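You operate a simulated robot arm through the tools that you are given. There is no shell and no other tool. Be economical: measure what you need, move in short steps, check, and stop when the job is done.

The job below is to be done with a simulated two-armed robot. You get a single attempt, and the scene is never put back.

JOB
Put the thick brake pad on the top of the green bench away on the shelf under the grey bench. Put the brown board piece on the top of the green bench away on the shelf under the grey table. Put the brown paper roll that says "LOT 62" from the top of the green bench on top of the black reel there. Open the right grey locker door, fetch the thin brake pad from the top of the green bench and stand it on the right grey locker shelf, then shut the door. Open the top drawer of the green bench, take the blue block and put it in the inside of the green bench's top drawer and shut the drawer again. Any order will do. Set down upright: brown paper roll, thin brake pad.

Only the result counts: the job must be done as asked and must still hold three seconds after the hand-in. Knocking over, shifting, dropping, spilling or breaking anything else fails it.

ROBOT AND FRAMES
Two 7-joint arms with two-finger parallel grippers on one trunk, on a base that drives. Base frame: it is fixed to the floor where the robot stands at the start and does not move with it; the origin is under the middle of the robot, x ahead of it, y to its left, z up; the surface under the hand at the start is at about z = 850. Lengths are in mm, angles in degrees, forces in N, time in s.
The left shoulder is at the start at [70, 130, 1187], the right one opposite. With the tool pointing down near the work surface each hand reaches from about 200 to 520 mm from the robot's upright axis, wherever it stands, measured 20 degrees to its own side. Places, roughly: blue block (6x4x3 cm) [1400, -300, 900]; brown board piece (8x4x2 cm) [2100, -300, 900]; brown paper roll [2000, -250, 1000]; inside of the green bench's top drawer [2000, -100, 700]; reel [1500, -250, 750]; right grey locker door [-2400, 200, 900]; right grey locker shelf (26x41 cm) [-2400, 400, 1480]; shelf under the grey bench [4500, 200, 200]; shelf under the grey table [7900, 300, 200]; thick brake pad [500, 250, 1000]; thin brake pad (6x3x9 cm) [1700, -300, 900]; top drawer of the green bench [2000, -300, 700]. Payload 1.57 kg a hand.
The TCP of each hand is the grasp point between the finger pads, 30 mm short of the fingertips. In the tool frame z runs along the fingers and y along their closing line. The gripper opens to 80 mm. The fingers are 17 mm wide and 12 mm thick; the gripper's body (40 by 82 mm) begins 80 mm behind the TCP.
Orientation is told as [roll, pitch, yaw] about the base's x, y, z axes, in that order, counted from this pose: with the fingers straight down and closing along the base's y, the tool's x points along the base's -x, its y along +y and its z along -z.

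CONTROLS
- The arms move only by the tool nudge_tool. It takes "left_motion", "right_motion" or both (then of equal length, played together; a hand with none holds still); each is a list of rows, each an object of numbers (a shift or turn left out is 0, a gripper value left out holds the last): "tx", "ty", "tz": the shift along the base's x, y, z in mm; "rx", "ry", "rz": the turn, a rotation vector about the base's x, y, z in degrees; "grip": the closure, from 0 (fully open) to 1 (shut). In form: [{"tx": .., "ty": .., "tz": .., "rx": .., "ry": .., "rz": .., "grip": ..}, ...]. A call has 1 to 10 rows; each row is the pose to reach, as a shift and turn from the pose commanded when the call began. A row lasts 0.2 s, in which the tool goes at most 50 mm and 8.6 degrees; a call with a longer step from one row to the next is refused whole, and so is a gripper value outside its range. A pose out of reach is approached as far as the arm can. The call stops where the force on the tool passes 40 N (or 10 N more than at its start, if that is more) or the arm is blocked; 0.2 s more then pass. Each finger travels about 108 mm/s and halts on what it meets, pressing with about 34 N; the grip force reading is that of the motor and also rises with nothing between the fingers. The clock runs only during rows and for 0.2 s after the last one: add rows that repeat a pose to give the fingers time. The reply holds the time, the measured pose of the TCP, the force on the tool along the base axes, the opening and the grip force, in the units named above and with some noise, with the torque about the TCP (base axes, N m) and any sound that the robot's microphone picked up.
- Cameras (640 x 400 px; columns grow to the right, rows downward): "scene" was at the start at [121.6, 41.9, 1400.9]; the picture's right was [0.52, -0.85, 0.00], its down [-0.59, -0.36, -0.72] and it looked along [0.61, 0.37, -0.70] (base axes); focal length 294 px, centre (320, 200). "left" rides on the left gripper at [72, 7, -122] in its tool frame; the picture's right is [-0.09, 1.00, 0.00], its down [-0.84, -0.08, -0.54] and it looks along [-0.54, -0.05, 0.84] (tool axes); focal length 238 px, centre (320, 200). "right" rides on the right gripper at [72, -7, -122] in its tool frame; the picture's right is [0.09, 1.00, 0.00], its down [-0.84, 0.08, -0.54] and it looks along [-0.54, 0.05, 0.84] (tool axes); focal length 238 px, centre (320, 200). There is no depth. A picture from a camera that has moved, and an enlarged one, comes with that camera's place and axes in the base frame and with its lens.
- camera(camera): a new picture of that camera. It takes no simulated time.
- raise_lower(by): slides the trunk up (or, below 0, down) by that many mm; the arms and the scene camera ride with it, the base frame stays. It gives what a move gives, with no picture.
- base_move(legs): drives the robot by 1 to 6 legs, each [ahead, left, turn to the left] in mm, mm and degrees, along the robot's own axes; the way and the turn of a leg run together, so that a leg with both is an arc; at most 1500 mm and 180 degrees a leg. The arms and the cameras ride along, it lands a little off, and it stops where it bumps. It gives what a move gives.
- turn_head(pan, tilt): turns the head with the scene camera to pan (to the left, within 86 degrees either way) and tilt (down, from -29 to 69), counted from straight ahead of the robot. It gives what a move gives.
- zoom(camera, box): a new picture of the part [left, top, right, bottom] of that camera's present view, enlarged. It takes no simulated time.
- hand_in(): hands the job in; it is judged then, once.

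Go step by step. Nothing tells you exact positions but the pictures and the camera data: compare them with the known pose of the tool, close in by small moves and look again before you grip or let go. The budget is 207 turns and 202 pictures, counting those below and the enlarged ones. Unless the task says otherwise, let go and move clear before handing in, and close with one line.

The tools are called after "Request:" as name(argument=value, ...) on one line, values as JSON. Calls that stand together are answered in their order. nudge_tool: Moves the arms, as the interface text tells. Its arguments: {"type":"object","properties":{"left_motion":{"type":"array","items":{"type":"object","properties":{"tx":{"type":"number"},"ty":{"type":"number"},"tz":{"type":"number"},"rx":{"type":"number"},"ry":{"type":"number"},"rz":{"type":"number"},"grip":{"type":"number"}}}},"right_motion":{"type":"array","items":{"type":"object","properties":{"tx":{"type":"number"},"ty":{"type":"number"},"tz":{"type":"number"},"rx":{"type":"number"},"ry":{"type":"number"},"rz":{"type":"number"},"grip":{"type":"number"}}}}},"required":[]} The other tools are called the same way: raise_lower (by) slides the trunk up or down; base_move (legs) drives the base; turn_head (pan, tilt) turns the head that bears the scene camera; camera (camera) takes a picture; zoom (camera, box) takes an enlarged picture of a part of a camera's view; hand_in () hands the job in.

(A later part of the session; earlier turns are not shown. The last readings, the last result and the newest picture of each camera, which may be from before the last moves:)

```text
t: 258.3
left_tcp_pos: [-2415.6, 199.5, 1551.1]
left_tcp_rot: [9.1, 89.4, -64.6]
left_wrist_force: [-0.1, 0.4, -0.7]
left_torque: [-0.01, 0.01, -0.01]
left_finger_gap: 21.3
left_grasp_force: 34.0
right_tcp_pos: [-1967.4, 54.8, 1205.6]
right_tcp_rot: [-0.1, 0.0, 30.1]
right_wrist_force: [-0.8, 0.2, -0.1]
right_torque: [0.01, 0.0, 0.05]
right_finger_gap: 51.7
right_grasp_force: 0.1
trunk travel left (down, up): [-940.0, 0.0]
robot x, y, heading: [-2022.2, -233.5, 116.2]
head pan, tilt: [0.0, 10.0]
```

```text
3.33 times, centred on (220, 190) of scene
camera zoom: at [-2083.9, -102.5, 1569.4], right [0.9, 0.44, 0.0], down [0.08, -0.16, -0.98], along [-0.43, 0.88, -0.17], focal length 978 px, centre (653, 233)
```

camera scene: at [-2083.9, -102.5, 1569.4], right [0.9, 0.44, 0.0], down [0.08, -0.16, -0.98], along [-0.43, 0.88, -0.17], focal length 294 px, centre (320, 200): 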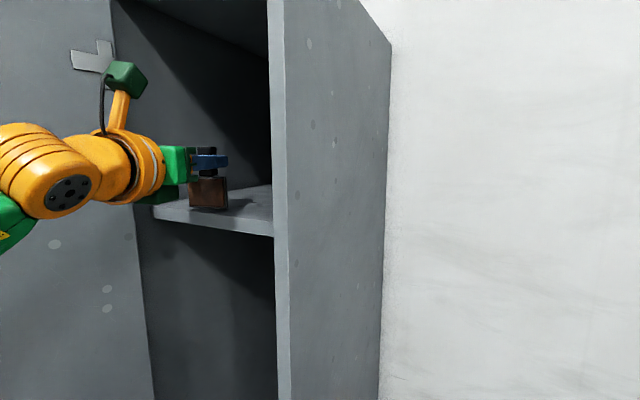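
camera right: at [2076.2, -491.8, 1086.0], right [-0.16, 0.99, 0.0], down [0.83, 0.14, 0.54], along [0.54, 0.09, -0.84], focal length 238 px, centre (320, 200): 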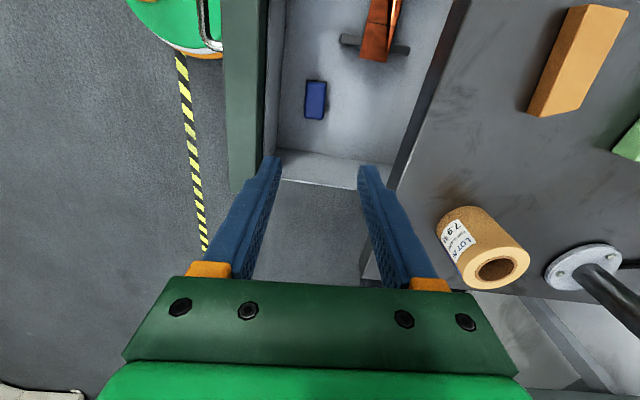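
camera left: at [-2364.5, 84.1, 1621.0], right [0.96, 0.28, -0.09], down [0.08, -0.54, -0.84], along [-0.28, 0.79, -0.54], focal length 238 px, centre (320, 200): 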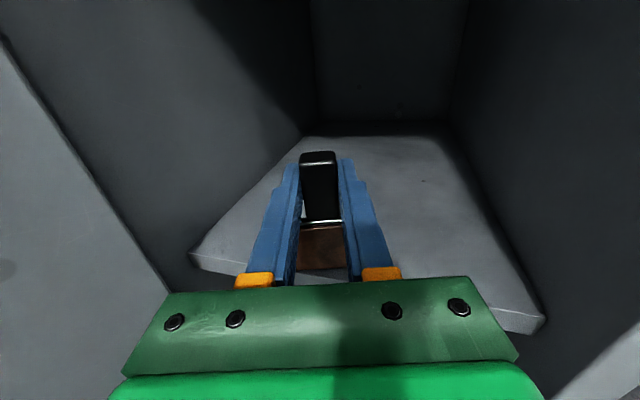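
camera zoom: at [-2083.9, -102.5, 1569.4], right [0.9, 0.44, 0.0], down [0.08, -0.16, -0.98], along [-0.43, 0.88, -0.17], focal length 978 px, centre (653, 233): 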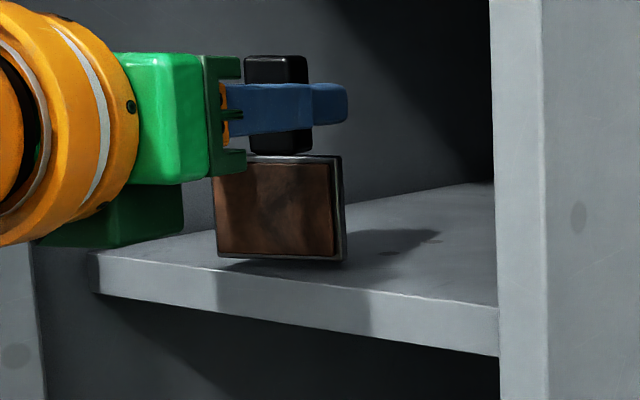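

The pad hovers a few mm over the shelf near its front. Turning the base 5° right carries it deeper.

Request:
base_move(legs=[[0, 0, -5]])

Request:
zoom(camera="scene", box=[120, 120, 300, 250])

Request:
camera(camera="left")

```text
t: 259.2
left_tcp_pos: [-2377.7, 232.4, 1551.8]
left_tcp_rot: [18.3, 89.5, -60.4]
left_wrist_force: [0.3, 0.0, -2.0]
left_torque: [0.01, -0.01, 0.0]
left_finger_gap: 21.0
left_grasp_force: 33.9
right_tcp_pos: [-1944.5, 48.3, 1206.6]
right_tcp_rot: [-0.2, -0.1, 25.0]
right_wrist_force: [0.4, 1.1, 0.8]
right_torque: [0.02, -0.03, -0.01]
right_finger_gap: 52.2
right_grasp_force: 0.1
trunk travel left (down, up): [-940.0, 0.0]
robot x, y, heading: [-2021.8, -230.4, 111.2]
head pan, tilt: [0.0, 10.0]
```

```text
3.08 times, centred on (210, 185) of scene
camera zoom: at [-2074.8, -98.6, 1569.5], right [0.93, 0.36, 0.0], down [0.06, -0.16, -0.98], along [-0.35, 0.92, -0.17], focal length 903 px, centre (658, 246)
```

zoom: 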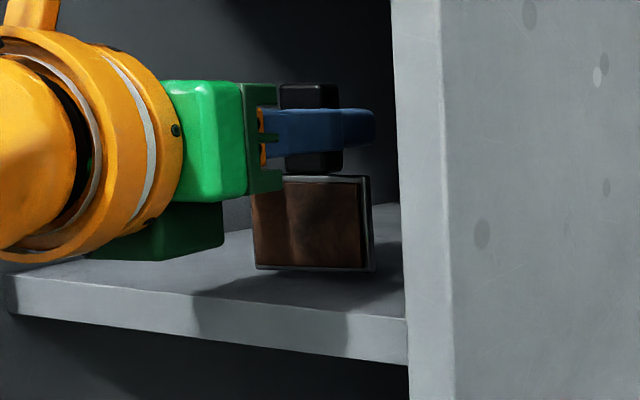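

```text
81 pictures are left
camera left: at [-2348.5, 114.4, 1624.8], right [0.98, 0.19, -0.09], down [0.04, -0.55, -0.83], along [-0.21, 0.81, -0.55], focal length 238 px, centre (320, 200)
```

left: 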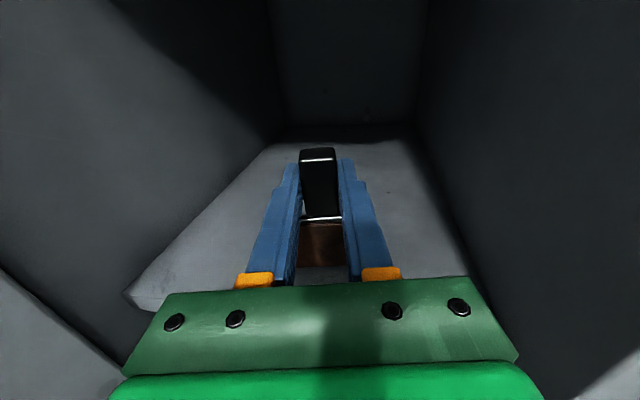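

The pad is now well inside. I lower the trunk a few mm to set it down.

Request:
raise_lower(by=-3)

Request:
raise_lower(by=-2)

```text
t: 259.7
left_tcp_pos: [-2376.2, 233.6, 1549.5]
left_tcp_rot: [5.6, 89.3, -73.0]
left_wrist_force: [-0.3, -0.2, -1.0]
left_torque: [0.01, -0.01, 0.0]
left_finger_gap: 21.2
left_grasp_force: 34.1
right_tcp_pos: [-1941.4, 48.6, 1202.5]
right_tcp_rot: [-0.2, -0.1, 25.0]
right_wrist_force: [0.2, -0.1, -0.4]
right_torque: [0.03, -0.02, -0.01]
right_finger_gap: 52.0
right_grasp_force: 0.0
trunk travel left (down, up): [-937.0, 3.0]
robot x, y, heading: [-2024.3, -235.5, 111.2]
head pan, tilt: [0.0, 10.0]
```

```text
t: 260.2
left_tcp_pos: [-2376.2, 232.9, 1548.6]
left_tcp_rot: [7.7, 89.5, -71.0]
left_wrist_force: [-1.1, 0.1, -0.6]
left_torque: [-0.08, 0.02, 0.03]
left_finger_gap: 21.3
left_grasp_force: 33.5
right_tcp_pos: [-1942.6, 48.9, 1200.7]
right_tcp_rot: [-0.1, 0.0, 25.0]
right_wrist_force: [0.3, 0.2, 0.2]
right_torque: [-0.02, -0.01, -0.01]
right_finger_gap: 52.0
right_grasp_force: 0.0
trunk travel left (down, up): [-935.0, 5.0]
robot x, y, heading: [-2021.4, -229.1, 111.2]
head pan, tilt: [0.0, 10.0]
```

Request:
raise_lower(by=-2)

Request:
zoom(camera="scene", box=[120, 120, 300, 250])

```text
t: 260.7
left_tcp_pos: [-2376.5, 232.9, 1546.3]
left_tcp_rot: [11.1, 89.5, -67.6]
left_wrist_force: [-4.5, 4.3, 15.2]
left_torque: [0.36, 0.2, 0.04]
left_finger_gap: 21.3
left_grasp_force: 34.0
right_tcp_pos: [-1941.7, 49.0, 1198.5]
right_tcp_rot: [-0.1, 0.0, 25.0]
right_wrist_force: [0.7, -1.1, 0.3]
right_torque: [0.0, -0.02, 0.0]
right_finger_gap: 51.8
right_grasp_force: 0.0
trunk travel left (down, up): [-933.0, 7.0]
robot x, y, heading: [-2021.7, -230.9, 111.2]
head pan, tilt: [0.0, 10.0]
```

```text
3.08 times, centred on (210, 185) of scene
camera zoom: at [-2071.5, -98.0, 1562.8], right [0.93, 0.36, 0.0], down [0.06, -0.16, -0.98], along [-0.35, 0.92, -0.17], focal length 903 px, centre (658, 246)
```

zoom: 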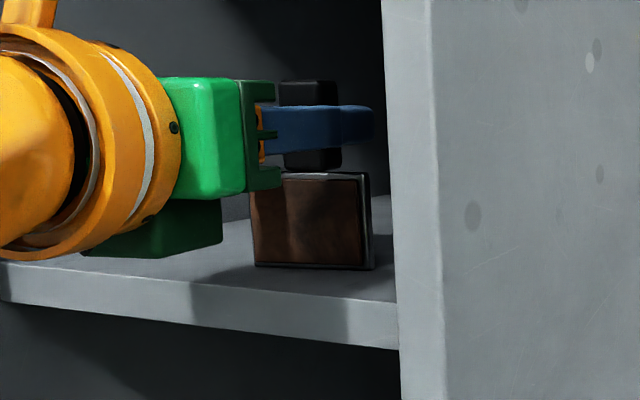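

Contact made. I release and retract straight back.

Request:
nudge_tool(left_motion=[{"grip": 0.65}, {"grip": 0.55}, {"grip": 0.5}, {"grip": 0.5}])

Request:
base_move(legs=[[-147, 27, 0], [-300, 0, 0]])

Request:
camera(camera="scene")

Request:
camera(camera="left")

```text
t: 261.7
left_tcp_pos: [-2376.5, 232.5, 1546.0]
left_tcp_rot: [8.0, 89.3, -70.7]
left_wrist_force: [-0.4, -0.3, 1.3]
left_torque: [0.01, -0.02, -0.01]
left_finger_gap: 39.8
left_grasp_force: 0.1
right_tcp_pos: [-1941.9, 48.0, 1199.4]
right_tcp_rot: [-0.1, 0.0, 25.0]
right_wrist_force: [-0.2, 0.7, -0.6]
right_torque: [-0.01, 0.03, 0.0]
right_finger_gap: 51.8
right_grasp_force: 0.1
trunk travel left (down, up): [-933.0, 7.0]
robot x, y, heading: [-2019.0, -232.9, 111.1]
head pan, tilt: [0.0, 10.0]
```

```text
t: 264.7
left_tcp_pos: [-2241.7, -189.4, 1543.0]
left_tcp_rot: [8.3, 89.2, -70.5]
left_wrist_force: [0.2, 0.6, -0.6]
left_torque: [0.01, 0.0, -0.02]
left_finger_gap: 40.0
left_grasp_force: 0.1
right_tcp_pos: [-1807.3, -375.9, 1198.5]
right_tcp_rot: [-0.1, 0.0, 24.8]
right_wrist_force: [1.5, 0.5, -0.3]
right_torque: [-0.01, 0.03, 0.02]
right_finger_gap: 52.1
right_grasp_force: 0.0
trunk travel left (down, up): [-933.0, 7.0]
robot x, y, heading: [-1887.1, -657.0, 111.1]
head pan, tilt: [0.0, 10.0]
```

```text
79 pictures are left
camera scene: at [-1938.0, -520.6, 1562.1], right [0.93, 0.36, 0.0], down [0.06, -0.16, -0.98], along [-0.35, 0.92, -0.18], focal length 294 px, centre (320, 200)
```

scene: 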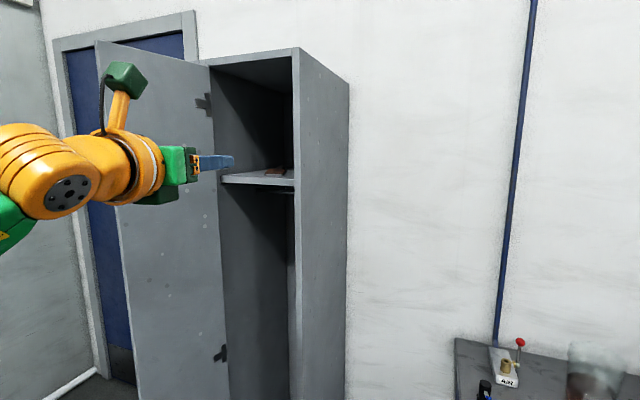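

```text
78 pictures are left
camera left: at [-2211.4, -307.0, 1617.0], right [0.98, 0.19, -0.09], down [0.03, -0.56, -0.83], along [-0.21, 0.81, -0.55], focal length 238 px, centre (320, 200)
```

left: 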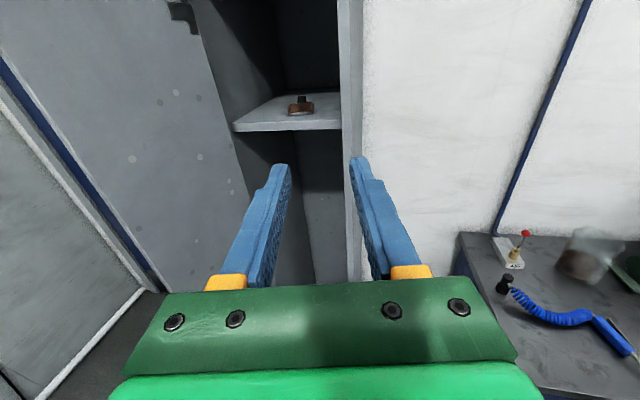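

Request:
zoom(camera="left", box=[230, 70, 350, 150])

Request:
zoom(camera="scene", box=[210, 130, 310, 200])

```text
5.00 times, centred on (290, 110) of left
camera zoom: at [-2211.4, -307.0, 1617.0], right [0.98, 0.19, -0.09], down [0.03, -0.56, -0.83], along [-0.21, 0.81, -0.55], focal length 1192 px, centre (470, 650)
```

zoom: 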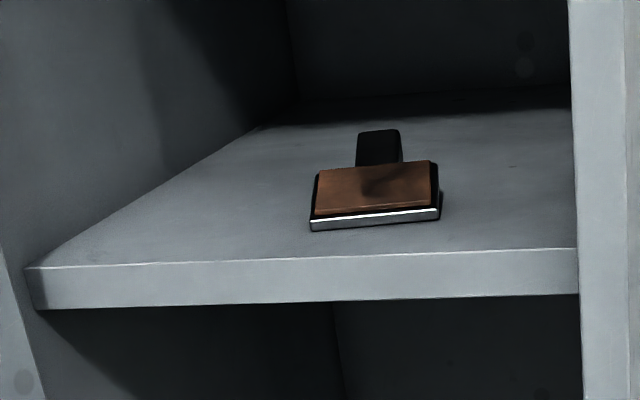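

```text
5.71 times, centred on (260, 165) of scene
camera zoom: at [-1938.0, -520.6, 1562.1], right [0.93, 0.36, 0.0], down [0.06, -0.16, -0.98], along [-0.35, 0.92, -0.18], focal length 1677 px, centre (663, 400)
```

zoom: 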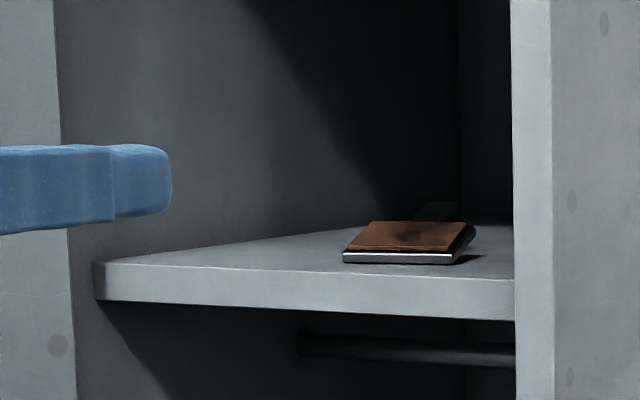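

The pad has fallen over backwards on the shelf (lying flat, handle to the rear), so I must redo it. I'll grip its plate by the sides with the hand level, take it out, set it flat on a bench, regrasp from above and rotate it upright. First: lower to z≈1500, open, and approach.

Request:
nudge_tool(left_motion=[{"grip": 0.2}, {"grip": 0}, {"grip": 0}])

Request:
raise_lower(by=-43)

Request:
base_move(legs=[[297, -4, 0]])

Request:
camera(camera="left")

Request:
zoom(camera="scene", box=[120, 100, 320, 240])

```text
t: 265.5
left_tcp_pos: [-2240.6, -194.1, 1544.3]
left_tcp_rot: [7.5, 89.4, -71.2]
left_wrist_force: [0.6, 0.2, 0.0]
left_torque: [-0.02, 0.0, 0.01]
left_finger_gap: 80.3
left_grasp_force: 0.0
right_tcp_pos: [-1807.5, -379.0, 1198.5]
right_tcp_rot: [-0.2, -0.1, 25.0]
right_wrist_force: [-0.2, 0.5, -0.8]
right_torque: [-0.01, 0.02, 0.04]
right_finger_gap: 52.0
right_grasp_force: 0.0
trunk travel left (down, up): [-933.0, 7.0]
robot x, y, heading: [-1889.5, -656.9, 111.2]
head pan, tilt: [0.0, 10.0]
```

```text
t: 266.4
left_tcp_pos: [-2238.9, -193.7, 1502.2]
left_tcp_rot: [7.5, 89.4, -71.1]
left_wrist_force: [-0.4, 0.6, -0.3]
left_torque: [-0.01, 0.01, 0.02]
left_finger_gap: 80.1
left_grasp_force: 0.0
right_tcp_pos: [-1806.5, -378.4, 1156.3]
right_tcp_rot: [-0.1, 0.1, 24.8]
right_wrist_force: [-0.4, 0.0, -0.7]
right_torque: [0.01, -0.01, 0.01]
right_finger_gap: 52.0
right_grasp_force: 0.0
trunk travel left (down, up): [-890.0, 50.0]
robot x, y, heading: [-1886.5, -656.9, 111.2]
head pan, tilt: [0.0, 10.0]
```

```text
t: 268.4
left_tcp_pos: [-2343.2, 82.5, 1503.1]
left_tcp_rot: [7.5, 89.6, -71.3]
left_wrist_force: [0.4, -1.0, 0.6]
left_torque: [-0.03, -0.01, -0.02]
left_finger_gap: 80.3
left_grasp_force: 0.0
right_tcp_pos: [-1910.2, -101.3, 1157.4]
right_tcp_rot: [0.1, 0.1, 25.1]
right_wrist_force: [0.8, -0.6, -0.3]
right_torque: [0.01, 0.03, -0.01]
right_finger_gap: 51.8
right_grasp_force: 0.1
trunk travel left (down, up): [-890.0, 50.0]
robot x, y, heading: [-1991.7, -379.1, 111.2]
head pan, tilt: [0.0, 10.0]
```

```text
75 pictures are left
camera left: at [-2311.9, -35.5, 1576.5], right [0.98, 0.19, -0.09], down [0.03, -0.55, -0.83], along [-0.21, 0.81, -0.55], focal length 238 px, centre (320, 200)
```

left: 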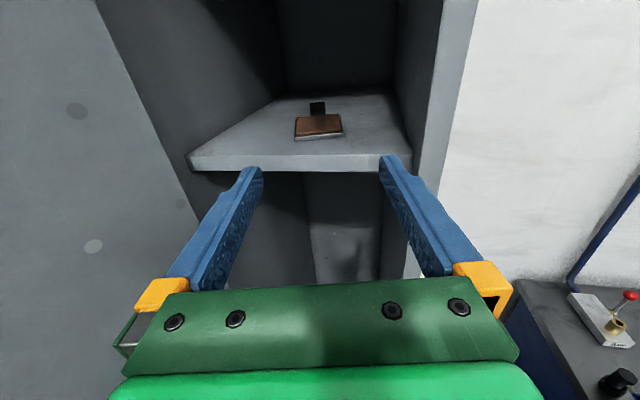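

```text
2.86 times, centred on (220, 170) of scene
camera zoom: at [-2038.4, -248.5, 1519.9], right [0.93, 0.36, 0.0], down [0.06, -0.16, -0.99], along [-0.35, 0.92, -0.17], focal length 839 px, centre (606, 286)
```

zoom: 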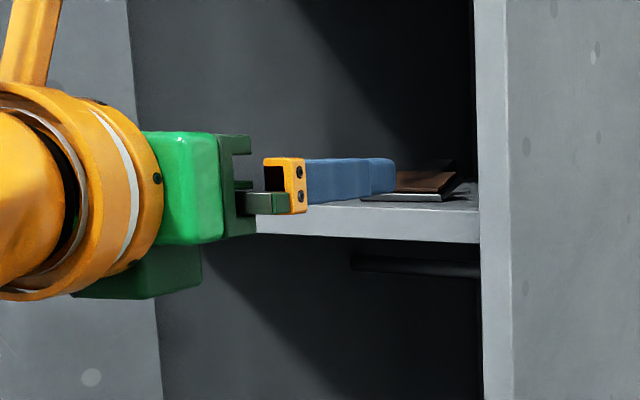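

Aligned with the lying plate. I advance 146 mm around it.

Request:
base_move(legs=[[144, -25, 0]])

Request:
camera(camera="left")

Request:
zoom(camera="scene", box=[120, 120, 280, 230])

```text
t: 269.8
left_tcp_pos: [-2370.0, 225.0, 1504.5]
left_tcp_rot: [12.1, 89.6, -66.7]
left_wrist_force: [0.1, -0.6, 0.1]
left_torque: [-0.01, 0.04, 0.01]
left_finger_gap: 80.0
left_grasp_force: 0.0
right_tcp_pos: [-1938.5, 41.9, 1158.0]
right_tcp_rot: [0.1, 0.0, 25.0]
right_wrist_force: [0.4, 0.3, -0.5]
right_torque: [0.03, 0.01, 0.01]
right_finger_gap: 52.2
right_grasp_force: 0.0
trunk travel left (down, up): [-890.0, 50.0]
robot x, y, heading: [-2019.5, -232.0, 111.0]
head pan, tilt: [0.0, 10.0]
```

```text
73 pictures are left
camera left: at [-2340.6, 106.8, 1576.9], right [0.98, 0.19, -0.09], down [0.03, -0.55, -0.83], along [-0.21, 0.81, -0.55], focal length 238 px, centre (320, 200)
```

left: 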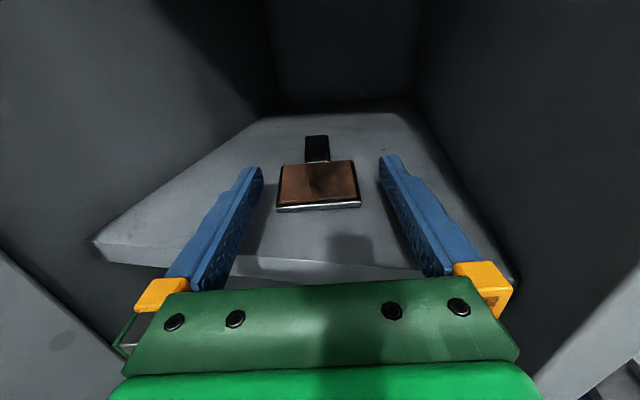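

```text
3.64 times, centred on (200, 175) of scene
camera zoom: at [-2067.2, -106.2, 1520.1], right [0.93, 0.36, 0.0], down [0.06, -0.16, -0.99], along [-0.35, 0.92, -0.17], focal length 1067 px, centre (756, 291)
```

zoom: 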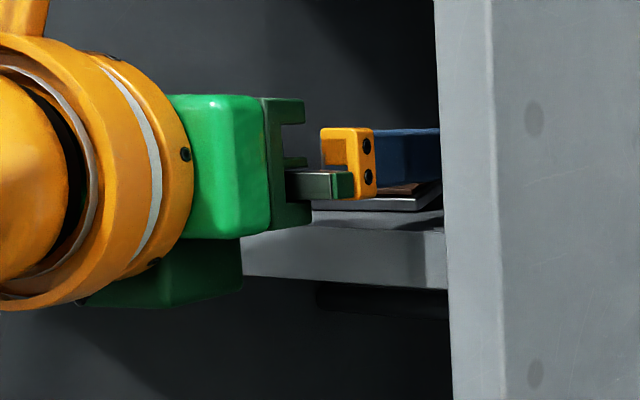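

Plate is right between the fingers. I advance 12 mm, lower 8 mm, and close on it.

Request:
base_move(legs=[[12, -2, 0]])

Request:
raise_lower(by=-8)

Request:
nudge_tool(left_motion=[{"grip": 0.2}, {"grip": 0.35}, {"grip": 0.6}, {"grip": 0.6}])

Request:
camera(camera="left")

```text
t: 270.6
left_tcp_pos: [-2373.7, 238.6, 1503.7]
left_tcp_rot: [10.1, 89.5, -68.6]
left_wrist_force: [0.2, 0.2, 0.1]
left_torque: [-0.01, 0.05, 0.0]
left_finger_gap: 80.0
left_grasp_force: 0.1
right_tcp_pos: [-1940.8, 52.6, 1155.5]
right_tcp_rot: [0.1, 0.1, 25.0]
right_wrist_force: [-0.6, 0.3, -0.7]
right_torque: [0.02, -0.01, 0.0]
right_finger_gap: 52.0
right_grasp_force: 0.1
trunk travel left (down, up): [-890.0, 50.0]
robot x, y, heading: [-2019.4, -218.6, 111.1]
head pan, tilt: [0.0, 10.0]
```

```text
t: 271.1
left_tcp_pos: [-2374.1, 241.8, 1493.6]
left_tcp_rot: [7.8, 89.4, -70.9]
left_wrist_force: [0.1, -0.5, 0.0]
left_torque: [-0.03, 0.04, -0.02]
left_finger_gap: 80.1
left_grasp_force: 0.0
right_tcp_pos: [-1941.3, 57.3, 1146.9]
right_tcp_rot: [-0.1, 0.0, 24.9]
right_wrist_force: [0.2, 0.0, -0.5]
right_torque: [0.02, 0.02, 0.02]
right_finger_gap: 51.9
right_grasp_force: 0.1
trunk travel left (down, up): [-882.0, 58.0]
robot x, y, heading: [-2022.6, -224.3, 110.9]
head pan, tilt: [0.0, 10.0]
```

```text
t: 272.1
left_tcp_pos: [-2374.6, 240.0, 1494.1]
left_tcp_rot: [8.8, 89.4, -69.9]
left_wrist_force: [-1.1, -0.1, 2.9]
left_torque: [0.06, -0.01, 0.02]
left_finger_gap: 59.3
left_grasp_force: 34.0
right_tcp_pos: [-1941.3, 56.9, 1147.0]
right_tcp_rot: [-0.1, 0.0, 24.9]
right_wrist_force: [-1.1, -0.3, -0.9]
right_torque: [0.0, 0.02, 0.0]
right_finger_gap: 52.1
right_grasp_force: 0.1
trunk travel left (down, up): [-882.0, 58.0]
robot x, y, heading: [-2018.5, -222.7, 110.8]
head pan, tilt: [0.0, 10.0]
```

```text
71 pictures are left
camera left: at [-2344.3, 123.7, 1567.7], right [0.98, 0.19, -0.09], down [0.03, -0.55, -0.83], along [-0.21, 0.81, -0.55], focal length 238 px, centre (320, 200)
```

left: 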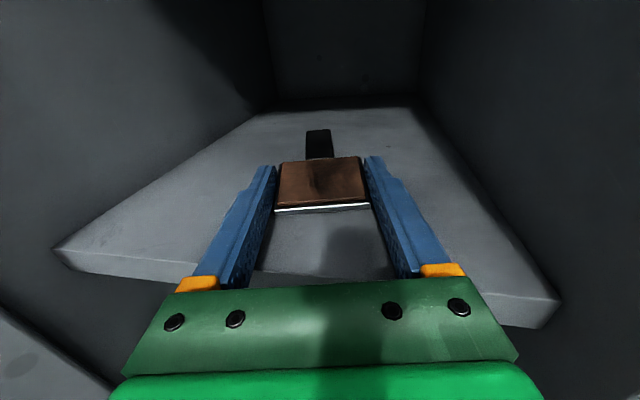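

Plate gripped (59 mm). I lift it, back out, and look at the blue bench for a free spot to regrasp.

Request:
raise_lower(by=45)

Request:
base_move(legs=[[-157, 27, 0], [-330, 0, 0], [0, 0, -21]])

Request:
turn_head(pan=-30, tilt=35)

Request:
camera(camera="scene")

Request:
camera(camera="left")

```text
t: 273.0
left_tcp_pos: [-2374.2, 243.5, 1538.9]
left_tcp_rot: [8.1, 89.4, -70.6]
left_wrist_force: [0.0, -0.7, -1.6]
left_torque: [-0.06, -0.02, 0.01]
left_finger_gap: 59.2
left_grasp_force: 33.9
right_tcp_pos: [-1940.9, 57.8, 1191.2]
right_tcp_rot: [0.0, -0.1, 24.9]
right_wrist_force: [0.6, -0.5, -0.6]
right_torque: [0.0, 0.01, 0.0]
right_finger_gap: 52.0
right_grasp_force: 0.0
trunk travel left (down, up): [-927.0, 13.0]
robot x, y, heading: [-2018.7, -219.6, 111.0]
head pan, tilt: [0.0, 10.0]
```

```text
t: 277.3
left_tcp_pos: [-2035.7, -125.9, 1538.8]
left_tcp_rot: [13.3, 89.3, -86.6]
left_wrist_force: [0.1, -0.5, -1.4]
left_torque: [-0.05, 0.03, -0.04]
left_finger_gap: 59.3
left_grasp_force: 34.1
right_tcp_pos: [-1696.3, -454.5, 1192.6]
right_tcp_rot: [-0.2, 0.1, 3.7]
right_wrist_force: [1.3, 0.4, -0.6]
right_torque: [0.01, -0.03, 0.0]
right_finger_gap: 52.0
right_grasp_force: 0.1
trunk travel left (down, up): [-927.0, 13.0]
robot x, y, heading: [-1868.2, -690.2, 90.0]
head pan, tilt: [0.0, 10.0]
```

```text
t: 278.3
left_tcp_pos: [-2034.0, -125.5, 1539.4]
left_tcp_rot: [7.9, 89.2, -92.0]
left_wrist_force: [-0.2, -0.3, -2.0]
left_torque: [-0.07, -0.01, -0.01]
left_finger_gap: 59.2
left_grasp_force: 34.2
right_tcp_pos: [-1696.0, -454.4, 1192.5]
right_tcp_rot: [-0.1, 0.1, 3.8]
right_wrist_force: [0.4, -0.5, -1.1]
right_torque: [0.02, -0.02, -0.02]
right_finger_gap: 51.9
right_grasp_force: 0.1
trunk travel left (down, up): [-927.0, 13.0]
robot x, y, heading: [-1871.8, -686.1, 89.9]
head pan, tilt: [-30.0, 35.0]
```

```text
70 pictures are left
camera scene: at [-1825.6, -560.0, 1516.4], right [0.87, -0.5, 0.0], down [-0.29, -0.5, -0.82], along [0.41, 0.71, -0.57], focal length 294 px, centre (320, 200)
```

scene: 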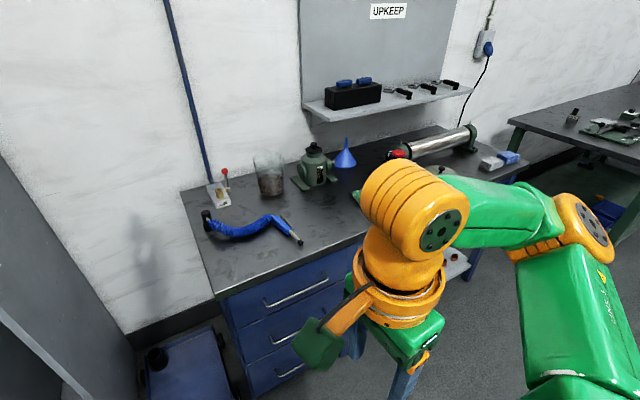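

```text
69 pictures are left
camera left: at [-2047.9, -246.0, 1612.2], right [0.98, -0.17, -0.09], down [-0.17, -0.53, -0.83], along [0.1, 0.83, -0.55], focal length 238 px, centre (320, 200)
```

left: 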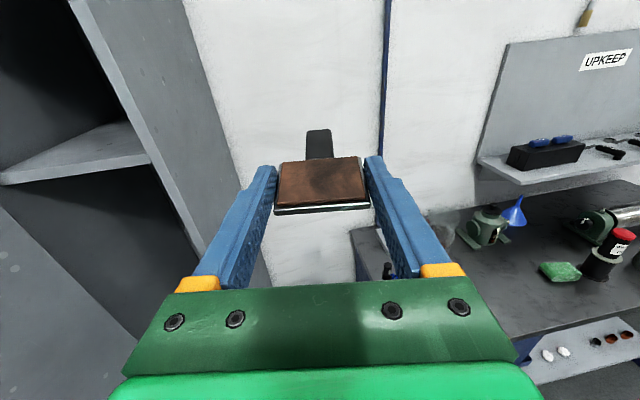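

There's a free strip along the blue bench's front edge near (-1660, 70). I'll lower the trunk and bring the pad there.

Request:
raise_lower(by=-400)

Request:
raise_lower(by=-239)

Request:
base_move(legs=[[0, -374, 0], [198, 0, 0]])

Request:
turn_head(pan=15, tilt=25)

Request:
camera(camera="scene")

Request:
camera(camera="left")

```text
t: 282.1
left_tcp_pos: [-2033.9, -125.4, 1139.1]
left_tcp_rot: [8.4, 89.5, -91.5]
left_wrist_force: [-0.1, 0.4, -2.6]
left_torque: [-0.07, 0.04, 0.0]
left_finger_gap: 59.4
left_grasp_force: 34.2
right_tcp_pos: [-1697.0, -455.4, 792.0]
right_tcp_rot: [-0.1, 0.0, 3.8]
right_wrist_force: [-0.4, -1.4, 0.9]
right_torque: [0.0, 0.0, 0.03]
right_finger_gap: 51.9
right_grasp_force: 0.0
trunk travel left (down, up): [-527.0, 413.0]
robot x, y, heading: [-1868.5, -688.8, 89.8]
head pan, tilt: [-30.0, 35.0]
```

```text
t: 284.6
left_tcp_pos: [-2034.0, -127.0, 899.9]
left_tcp_rot: [8.6, 89.5, -91.3]
left_wrist_force: [0.2, 0.0, -2.6]
left_torque: [-0.06, 0.01, 0.0]
left_finger_gap: 59.1
left_grasp_force: 34.0
right_tcp_pos: [-1697.3, -456.7, 553.2]
right_tcp_rot: [-0.2, 0.0, 3.8]
right_wrist_force: [-1.0, -1.1, 0.6]
right_torque: [0.03, 0.02, 0.01]
right_finger_gap: 52.2
right_grasp_force: 0.0
trunk travel left (down, up): [-288.0, 652.0]
robot x, y, heading: [-1870.5, -687.8, 89.9]
head pan, tilt: [-30.0, 35.0]
```

```text
t: 288.2
left_tcp_pos: [-1660.2, 72.7, 900.0]
left_tcp_rot: [8.6, 89.3, -91.3]
left_wrist_force: [0.2, 0.9, -1.7]
left_torque: [-0.03, 0.02, -0.03]
left_finger_gap: 59.2
left_grasp_force: 34.1
right_tcp_pos: [-1321.8, -255.2, 553.7]
right_tcp_rot: [-0.1, -0.1, 4.0]
right_wrist_force: [-0.1, 1.2, 0.3]
right_torque: [-0.01, -0.02, -0.01]
right_finger_gap: 51.9
right_grasp_force: 0.1
trunk travel left (down, up): [-288.0, 652.0]
robot x, y, heading: [-1494.4, -486.8, 90.3]
head pan, tilt: [-30.0, 35.0]
```

```text
t: 289.3
left_tcp_pos: [-1658.9, 72.0, 901.2]
left_tcp_rot: [8.5, 89.3, -91.3]
left_wrist_force: [-0.4, 0.8, -2.3]
left_torque: [-0.08, -0.01, 0.01]
left_finger_gap: 59.2
left_grasp_force: 34.2
right_tcp_pos: [-1320.9, -255.0, 553.4]
right_tcp_rot: [-0.1, 0.0, 3.9]
right_wrist_force: [0.5, 0.0, 1.2]
right_torque: [-0.02, -0.02, 0.03]
right_finger_gap: 51.9
right_grasp_force: 0.1
trunk travel left (down, up): [-288.0, 652.0]
robot x, y, heading: [-1493.0, -488.0, 90.3]
head pan, tilt: [15.0, 25.0]
```

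```text
68 pictures are left
camera scene: at [-1518.2, -348.0, 893.1], right [0.97, 0.26, 0.0], down [0.11, -0.41, -0.91], along [-0.23, 0.88, -0.42], focal length 294 px, centre (320, 200)
```

scene: 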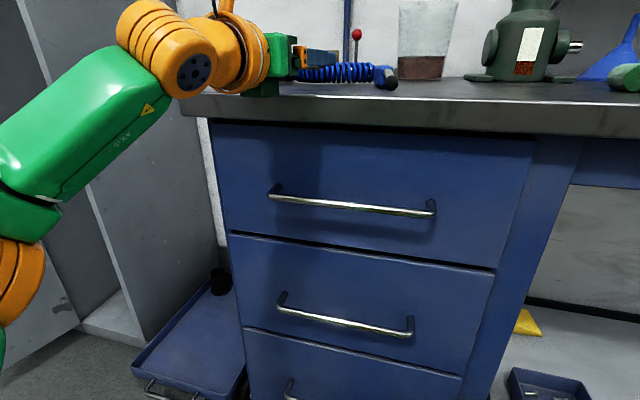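

```text
67 pictures are left
camera left: at [-1673.8, -47.3, 973.2], right [0.98, -0.17, -0.09], down [-0.17, -0.53, -0.83], along [0.09, 0.83, -0.55], focal length 238 px, centre (320, 200)
```

left: 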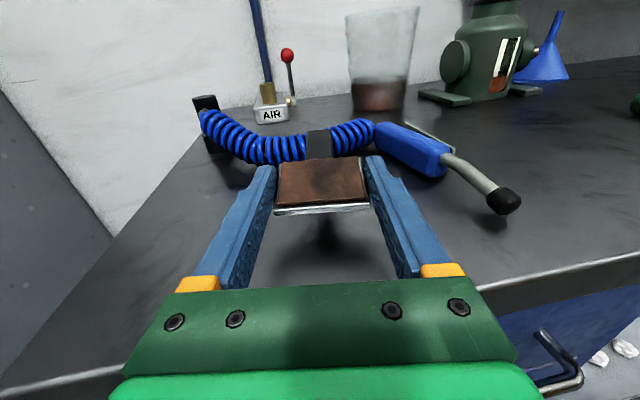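

Clear of the hose and air gun. I lower until the pad rests on the bench.

Request:
raise_lower(by=-30)

Request:
raise_lower(by=-7)

Request:
camera(camera="left")

Request:
zoom(camera="scene", box=[200, 20, 360, 120])

```text
t: 290.1
left_tcp_pos: [-1659.7, 69.2, 874.3]
left_tcp_rot: [3.1, 89.9, -96.8]
left_wrist_force: [-1.8, 3.9, 18.8]
left_torque: [-0.12, -0.11, -0.03]
left_finger_gap: 59.3
left_grasp_force: 34.4
right_tcp_pos: [-1321.1, -256.0, 524.3]
right_tcp_rot: [0.1, 0.0, 4.0]
right_wrist_force: [0.8, 0.7, -0.4]
right_torque: [0.02, 0.03, 0.04]
right_finger_gap: 52.0
right_grasp_force: 0.1
trunk travel left (down, up): [-258.0, 682.0]
robot x, y, heading: [-1496.5, -482.9, 90.1]
head pan, tilt: [15.0, 25.0]
```

```text
t: 290.4
left_tcp_pos: [-1658.9, 68.6, 874.2]
left_tcp_rot: [-176.0, 89.5, 84.1]
left_wrist_force: [0.5, -0.6, 9.4]
left_torque: [-0.11, 0.04, -0.1]
left_finger_gap: 59.1
left_grasp_force: 33.8
right_tcp_pos: [-1321.2, -256.3, 522.0]
right_tcp_rot: [0.1, 0.0, 4.0]
right_wrist_force: [0.1, 0.1, -0.5]
right_torque: [-0.03, 0.0, -0.02]
right_finger_gap: 51.9
right_grasp_force: 0.0
trunk travel left (down, up): [-255.0, 685.0]
robot x, y, heading: [-1495.7, -481.0, 90.1]
head pan, tilt: [15.0, 25.0]
stopped: the force on the tool passed its limit at 44 N (the readings are from after the stop); the commanded pose is now the measured one
```

```text
66 pictures are left
camera left: at [-1673.3, -52.8, 945.2], right [0.98, -0.17, -0.09], down [-0.17, -0.51, -0.84], along [0.1, 0.84, -0.53], focal length 238 px, centre (320, 200)
```

left: 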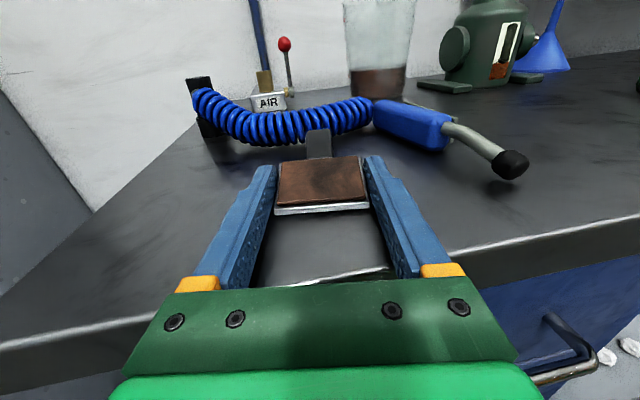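

```text
4.00 times, centred on (280, 70) of scene
camera zoom: at [-1517.4, -350.4, 860.5], right [0.97, 0.26, 0.0], down [0.11, -0.41, -0.91], along [-0.24, 0.88, -0.42], focal length 1174 px, centre (480, 720)
```

zoom: 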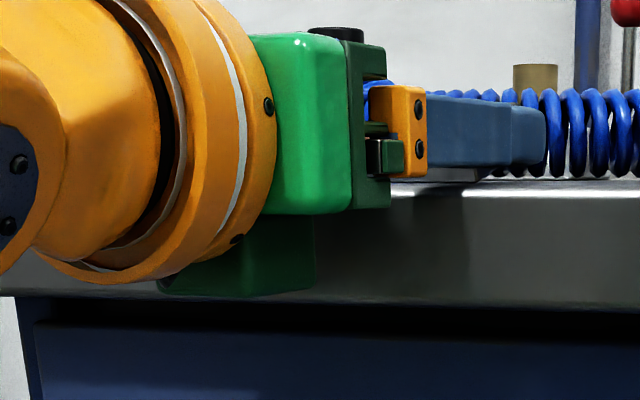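

The pad rests on the bench (top ≈863). I release, back out and look.

Request:
nudge_tool(left_motion=[{"tz": 1, "grip": 0.1}, {"tz": 2, "grip": 0}, {"tz": 2, "grip": 0}])

Request:
base_move(legs=[[-130, 22, 0]])

Request:
camera(camera="left")

```text
t: 291.2
left_tcp_pos: [-1660.2, 70.9, 873.9]
left_tcp_rot: [128.5, 89.9, 28.6]
left_wrist_force: [-1.0, -0.2, 0.6]
left_torque: [0.0, 0.01, 0.0]
left_finger_gap: 79.8
left_grasp_force: 0.1
right_tcp_pos: [-1321.8, -253.9, 520.4]
right_tcp_rot: [-0.2, 0.0, 4.0]
right_wrist_force: [0.5, -0.9, -0.1]
right_torque: [0.03, 0.02, 0.03]
right_finger_gap: 51.9
right_grasp_force: 0.1
trunk travel left (down, up): [-255.0, 685.0]
robot x, y, heading: [-1496.5, -487.0, 90.0]
head pan, tilt: [15.0, 25.0]
```

```text
t: 292.5
left_tcp_pos: [-1682.4, -58.6, 874.3]
left_tcp_rot: [136.4, 90.0, 36.7]
left_wrist_force: [0.5, -0.1, 0.6]
left_torque: [0.02, 0.02, 0.02]
left_finger_gap: 80.0
left_grasp_force: 0.0
right_tcp_pos: [-1343.1, -385.6, 520.9]
right_tcp_rot: [-0.1, 0.0, 4.1]
right_wrist_force: [0.4, -1.4, 0.4]
right_torque: [0.0, 0.01, -0.01]
right_finger_gap: 52.2
right_grasp_force: 0.0
trunk travel left (down, up): [-255.0, 685.0]
robot x, y, heading: [-1516.7, -613.4, 89.8]
head pan, tilt: [15.0, 25.0]
```

```text
64 pictures are left
camera left: at [-1696.8, -180.2, 945.2], right [0.98, -0.17, -0.09], down [-0.17, -0.52, -0.84], along [0.09, 0.84, -0.54], focal length 238 px, centre (320, 200)
```

left: 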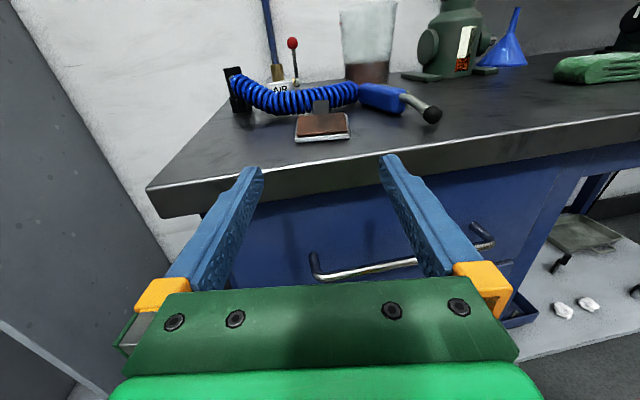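

It lies flat. Now I raise the trunk and rotate the left hand to fingers-down for grasping the handle from above.

Request:
raise_lower(by=400)

Request:
nudge_tool(left_motion=[{"rx": -8.37, "ry": 1.48}, {"rx": -16.7, "ry": 2.95}, {"rx": -25.1, "ry": 4.43}, {"rx": -33.5, "ry": 5.9}, {"rx": -41.9, "ry": 7.4}, {"rx": -50.2, "ry": 8.86}, {"rx": -58.6, "ry": 10.3}, {"rx": -67, "ry": 11.8}, {"rx": -75.3, "ry": 13.3}, {"rx": -83.7, "ry": 14.8}])

Request:
raise_lower(by=170)

```text
t: 296.4
left_tcp_pos: [-1682.2, -58.5, 1274.5]
left_tcp_rot: [128.4, 89.9, 28.5]
left_wrist_force: [0.6, -0.1, 0.1]
left_torque: [0.0, 0.0, 0.01]
left_finger_gap: 79.9
left_grasp_force: 0.0
right_tcp_pos: [-1343.6, -382.9, 920.3]
right_tcp_rot: [0.0, 0.1, 4.0]
right_wrist_force: [0.3, 0.7, 0.0]
right_torque: [0.03, 0.02, -0.02]
right_finger_gap: 52.0
right_grasp_force: 0.0
trunk travel left (down, up): [-655.0, 285.0]
robot x, y, heading: [-1519.6, -617.2, 90.1]
head pan, tilt: [15.0, 25.0]
```

```text
t: 298.6
left_tcp_pos: [-1697.5, -263.4, 1065.3]
left_tcp_rot: [-0.2, 5.0, -99.9]
left_wrist_force: [-0.7, -0.1, 0.3]
left_torque: [0.0, 0.03, 0.02]
left_finger_gap: 80.3
left_grasp_force: 0.1
left hand out of reach, approached as far as the arm can: row 1, 2, 3, 4, 5, 6, 7, 8, 9, 10
right_tcp_pos: [-1344.6, -384.8, 919.8]
right_tcp_rot: [-0.2, 0.0, 4.1]
right_wrist_force: [-0.7, -0.5, 0.0]
right_torque: [-0.03, -0.03, 0.02]
right_finger_gap: 52.0
right_grasp_force: 0.0
trunk travel left (down, up): [-655.0, 285.0]
robot x, y, heading: [-1519.8, -618.3, 90.1]
head pan, tilt: [15.0, 25.0]
```

```text
t: 300.5
left_tcp_pos: [-1696.6, -261.4, 1235.3]
left_tcp_rot: [-0.2, 5.2, -100.0]
left_wrist_force: [-0.2, 0.1, 0.5]
left_torque: [0.02, 0.03, 0.0]
left_finger_gap: 80.2
left_grasp_force: 0.1
right_tcp_pos: [-1344.4, -384.1, 1090.9]
right_tcp_rot: [-0.2, 0.0, 4.0]
right_wrist_force: [-0.5, -1.1, 0.2]
right_torque: [-0.01, 0.03, -0.01]
right_finger_gap: 51.8
right_grasp_force: 0.0
trunk travel left (down, up): [-825.0, 115.0]
robot x, y, heading: [-1513.7, -613.9, 90.0]
head pan, tilt: [15.0, 25.0]
```

Fingers point down now. I drive in 300 mm and move above the handle at about (-1650, 127).

Request:
base_move(legs=[[298, 0, 0]])

Request:
nudge_tool(left_motion=[{"tx": 20, "ty": 35, "rx": -3, "ry": 0.5}, {"tx": 47, "ty": 70, "rx": -5, "ry": 0.9}, {"tx": 47, "ty": 88, "tz": -40, "rx": -5, "ry": 0.9}, {"tx": 47, "ty": 88, "tz": -85, "rx": -5, "ry": 0.9}, {"tx": 47, "ty": 88, "tz": -130, "rx": -5, "ry": 0.9}, {"tx": 47, "ty": 88, "tz": -175, "rx": -5, "ry": 0.9}, {"tx": 47, "ty": 88, "tz": -220, "rx": -5, "ry": 0.9}, {"tx": 47, "ty": 88, "tz": -255, "rx": -5, "ry": 0.9}, {"tx": 47, "ty": 88, "tz": -255, "rx": -5, "ry": 0.9}])

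Request:
camera(camera="left")

Request:
turn_head(pan=20, tilt=55)

Request:
zoom(camera="scene", box=[220, 120, 420, 280])

```text
t: 302.5
left_tcp_pos: [-1698.3, 29.0, 1236.0]
left_tcp_rot: [-0.2, 5.4, -99.9]
left_wrist_force: [-0.5, -0.1, 0.0]
left_torque: [0.01, 0.02, -0.01]
left_finger_gap: 80.0
left_grasp_force: 0.1
right_tcp_pos: [-1345.1, -91.8, 1090.5]
right_tcp_rot: [0.0, 0.0, 4.1]
right_wrist_force: [-0.5, 0.2, -0.5]
right_torque: [0.0, 0.02, -0.01]
right_finger_gap: 51.9
right_grasp_force: 0.0
trunk travel left (down, up): [-825.0, 115.0]
robot x, y, heading: [-1517.9, -319.6, 90.0]
head pan, tilt: [15.0, 25.0]
```

```text
t: 304.5
left_tcp_pos: [-1680.0, 81.9, 994.1]
left_tcp_rot: [-0.2, 0.3, -99.7]
left_wrist_force: [0.6, -0.5, -0.5]
left_torque: [0.02, 0.0, -0.02]
left_finger_gap: 80.0
left_grasp_force: 0.0
left hand out of reach, approached as far as the arm can: row 1, 2, 3, 4, 5, 6, 7, 8, 9
right_tcp_pos: [-1344.5, -88.7, 1091.3]
right_tcp_rot: [0.0, 0.1, 4.1]
right_wrist_force: [0.2, -0.1, -1.1]
right_torque: [-0.01, -0.02, -0.03]
right_finger_gap: 52.0
right_grasp_force: 0.0
trunk travel left (down, up): [-825.0, 115.0]
robot x, y, heading: [-1516.5, -321.0, 90.5]
head pan, tilt: [15.0, 25.0]
```

```text
63 pictures are left
camera left: at [-1661.4, 151.0, 1115.5], right [0.97, -0.26, 0.0], down [-0.22, -0.81, 0.54], along [-0.14, -0.52, -0.84], focal length 238 px, centre (320, 200)
```

left: 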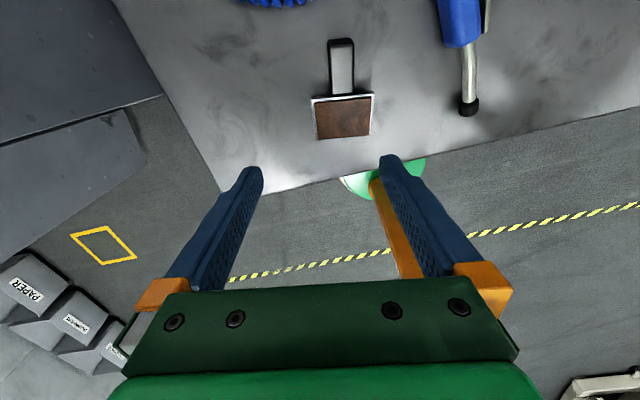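

```text
t: 305.5
left_tcp_pos: [-1681.3, 81.5, 993.8]
left_tcp_rot: [-0.2, 0.2, -99.7]
left_wrist_force: [-0.3, 0.5, -0.4]
left_torque: [0.01, -0.02, 0.03]
left_finger_gap: 80.0
left_grasp_force: 0.0
right_tcp_pos: [-1345.8, -89.7, 1089.6]
right_tcp_rot: [0.0, 0.1, 4.1]
right_wrist_force: [0.0, 0.5, -0.1]
right_torque: [-0.01, -0.05, 0.02]
right_finger_gap: 51.8
right_grasp_force: 0.1
trunk travel left (down, up): [-825.0, 115.0]
robot x, y, heading: [-1518.6, -319.4, 90.0]
head pan, tilt: [20.0, 55.0]
```

```text
2.50 times, centred on (320, 200) of scene
camera zoom: at [-1541.9, -204.5, 1386.5], right [0.94, 0.35, 0.0], down [0.28, -0.77, -0.57], along [-0.2, 0.54, -0.82], focal length 734 px, centre (320, 200)
```

zoom: 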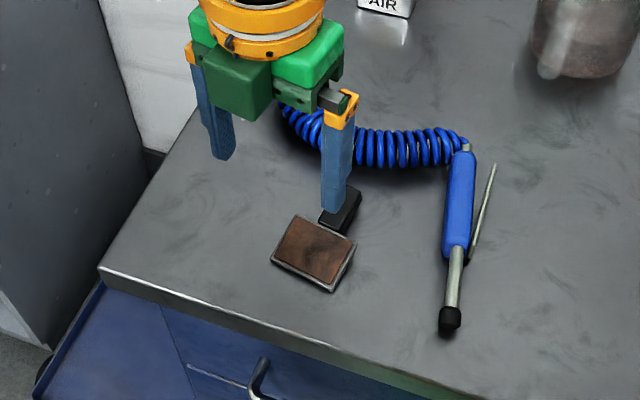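

The handle is at (-1647, 132). I shift the base right 34 mm and ahead 15, then extend.

Request:
base_move(legs=[[15, -34, 0]])

Request:
nudge_tool(left_motion=[{"ty": 20}, {"ty": 36, "tz": -10}, {"ty": 36, "tz": -30}, {"ty": 36, "tz": -50}])

Request:
camera(camera="left")

```text
t: 306.3
left_tcp_pos: [-1652.2, 94.5, 993.6]
left_tcp_rot: [0.1, 0.4, -99.8]
left_wrist_force: [-1.2, -0.5, 0.7]
left_torque: [0.01, -0.06, 0.0]
left_finger_gap: 80.1
left_grasp_force: 0.1
right_tcp_pos: [-1317.5, -76.7, 1092.1]
right_tcp_rot: [0.0, -0.4, 4.1]
right_wrist_force: [-0.2, 0.2, -0.2]
right_torque: [0.03, -0.03, 0.0]
right_finger_gap: 52.3
right_grasp_force: 0.1
trunk travel left (down, up): [-825.0, 115.0]
robot x, y, heading: [-1483.7, -306.3, 90.5]
head pan, tilt: [20.0, 55.0]
```

```text
t: 307.3
left_tcp_pos: [-1669.6, 100.1, 960.7]
left_tcp_rot: [-0.2, 0.3, -99.7]
left_wrist_force: [0.9, 0.0, 0.1]
left_torque: [-0.03, -0.04, -0.02]
left_finger_gap: 80.1
left_grasp_force: 0.0
left hand out of reach, approached as far as the arm can: row 1, 2, 3, 4
right_tcp_pos: [-1311.5, -74.3, 1090.9]
right_tcp_rot: [0.0, -0.1, 4.3]
right_wrist_force: [-0.6, 0.1, 0.5]
right_torque: [-0.04, -0.02, 0.0]
right_finger_gap: 52.2
right_grasp_force: 0.1
trunk travel left (down, up): [-825.0, 115.0]
robot x, y, heading: [-1482.0, -306.8, 90.3]
head pan, tilt: [20.0, 55.0]
```

```text
61 pictures are left
camera left: at [-1650.1, 169.1, 1083.1], right [0.97, -0.26, 0.0], down [-0.22, -0.81, 0.54], along [-0.14, -0.52, -0.84], focal length 238 px, centre (320, 200)
```

left: 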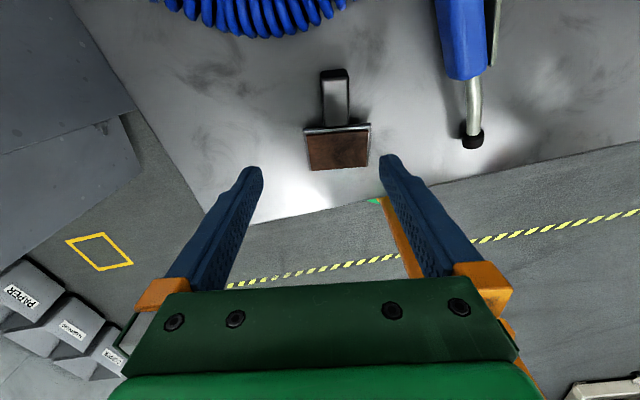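

The flipped wrist limits lateral reach; I'll compensate with the base and keep descending.

Request:
base_move(legs=[[20, -24, 0]])

Request:
nudge_tool(left_motion=[{"ty": 6, "tz": -15}, {"ty": 10, "tz": -30}, {"ty": 10, "tz": -40}])

Request:
camera(camera="left")

```text
t: 308.2
left_tcp_pos: [-1650.3, 116.3, 961.8]
left_tcp_rot: [0.0, 0.5, -99.7]
left_wrist_force: [-0.1, -0.3, 0.5]
left_torque: [0.04, -0.07, 0.01]
left_finger_gap: 80.2
left_grasp_force: 0.1
right_tcp_pos: [-1291.0, -59.0, 1091.6]
right_tcp_rot: [0.1, -0.3, 4.1]
right_wrist_force: [-1.2, -0.7, 0.6]
right_torque: [0.01, -0.06, 0.01]
right_finger_gap: 52.0
right_grasp_force: 0.1
trunk travel left (down, up): [-825.0, 115.0]
robot x, y, heading: [-1463.4, -286.4, 90.3]
head pan, tilt: [20.0, 55.0]
```

```text
t: 309.0
left_tcp_pos: [-1656.0, 113.4, 939.1]
left_tcp_rot: [-0.1, 0.3, -99.8]
left_wrist_force: [0.1, -1.2, 0.8]
left_torque: [0.01, -0.03, 0.01]
left_finger_gap: 80.1
left_grasp_force: 0.0
left hand out of reach, approached as far as the arm can: row 1, 2, 3
right_tcp_pos: [-1287.8, -53.1, 1090.3]
right_tcp_rot: [-0.2, 0.1, 4.2]
right_wrist_force: [0.6, -0.3, 0.0]
right_torque: [-0.02, 0.0, 0.02]
right_finger_gap: 51.8
right_grasp_force: 0.1
trunk travel left (down, up): [-825.0, 115.0]
robot x, y, heading: [-1460.8, -287.0, 90.5]
head pan, tilt: [20.0, 55.0]
```

```text
60 pictures are left
camera left: at [-1636.6, 182.5, 1060.9], right [0.97, -0.26, 0.0], down [-0.22, -0.81, 0.54], along [-0.14, -0.52, -0.84], focal length 238 px, centre (320, 200)
```

left: 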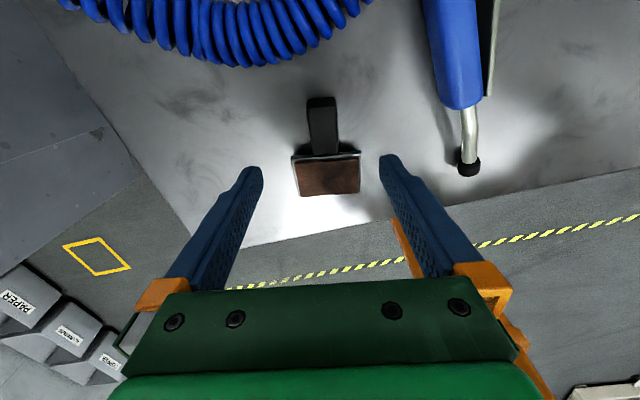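

Handle centre at (-1648, 133). I nudge the base 12 mm ahead, 8 right, and lower with the trunk.

Request:
base_move(legs=[[13, -9, 0]])

Request:
raise_lower(by=-38)

Request:
camera(camera="left")

```text
t: 309.7
left_tcp_pos: [-1648.6, 123.8, 939.5]
left_tcp_rot: [-0.1, 0.4, -99.7]
left_wrist_force: [-1.4, 0.4, -0.2]
left_torque: [0.02, -0.02, 0.01]
left_finger_gap: 79.8
left_grasp_force: 0.1
right_tcp_pos: [-1280.9, -45.2, 1092.2]
right_tcp_rot: [0.1, -0.1, 4.3]
right_wrist_force: [-0.2, -0.7, 0.0]
right_torque: [0.01, -0.04, 0.0]
right_finger_gap: 51.9
right_grasp_force: 0.0
trunk travel left (down, up): [-825.0, 115.0]
robot x, y, heading: [-1455.8, -270.8, 90.2]
head pan, tilt: [20.0, 55.0]
```

```text
t: 310.6
left_tcp_pos: [-1646.7, 126.6, 900.3]
left_tcp_rot: [-0.2, 0.3, -99.7]
left_wrist_force: [0.4, 0.4, 0.2]
left_torque: [-0.01, -0.01, 0.02]
left_finger_gap: 79.8
left_grasp_force: 0.1
right_tcp_pos: [-1279.1, -42.4, 1053.5]
right_tcp_rot: [-0.1, -0.1, 4.2]
right_wrist_force: [-0.8, 0.1, 0.1]
right_torque: [0.01, 0.0, -0.03]
right_finger_gap: 52.1
right_grasp_force: 0.0
trunk travel left (down, up): [-787.0, 153.0]
robot x, y, heading: [-1451.5, -278.0, 90.2]
head pan, tilt: [20.0, 55.0]
```

```text
59 pictures are left
camera left: at [-1627.9, 195.4, 1022.9], right [0.97, -0.26, 0.0], down [-0.22, -0.81, 0.54], along [-0.14, -0.52, -0.84], focal length 238 px, centre (320, 200)
```

left: 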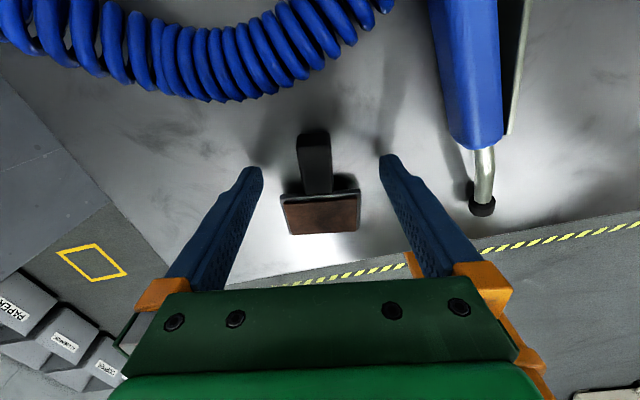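

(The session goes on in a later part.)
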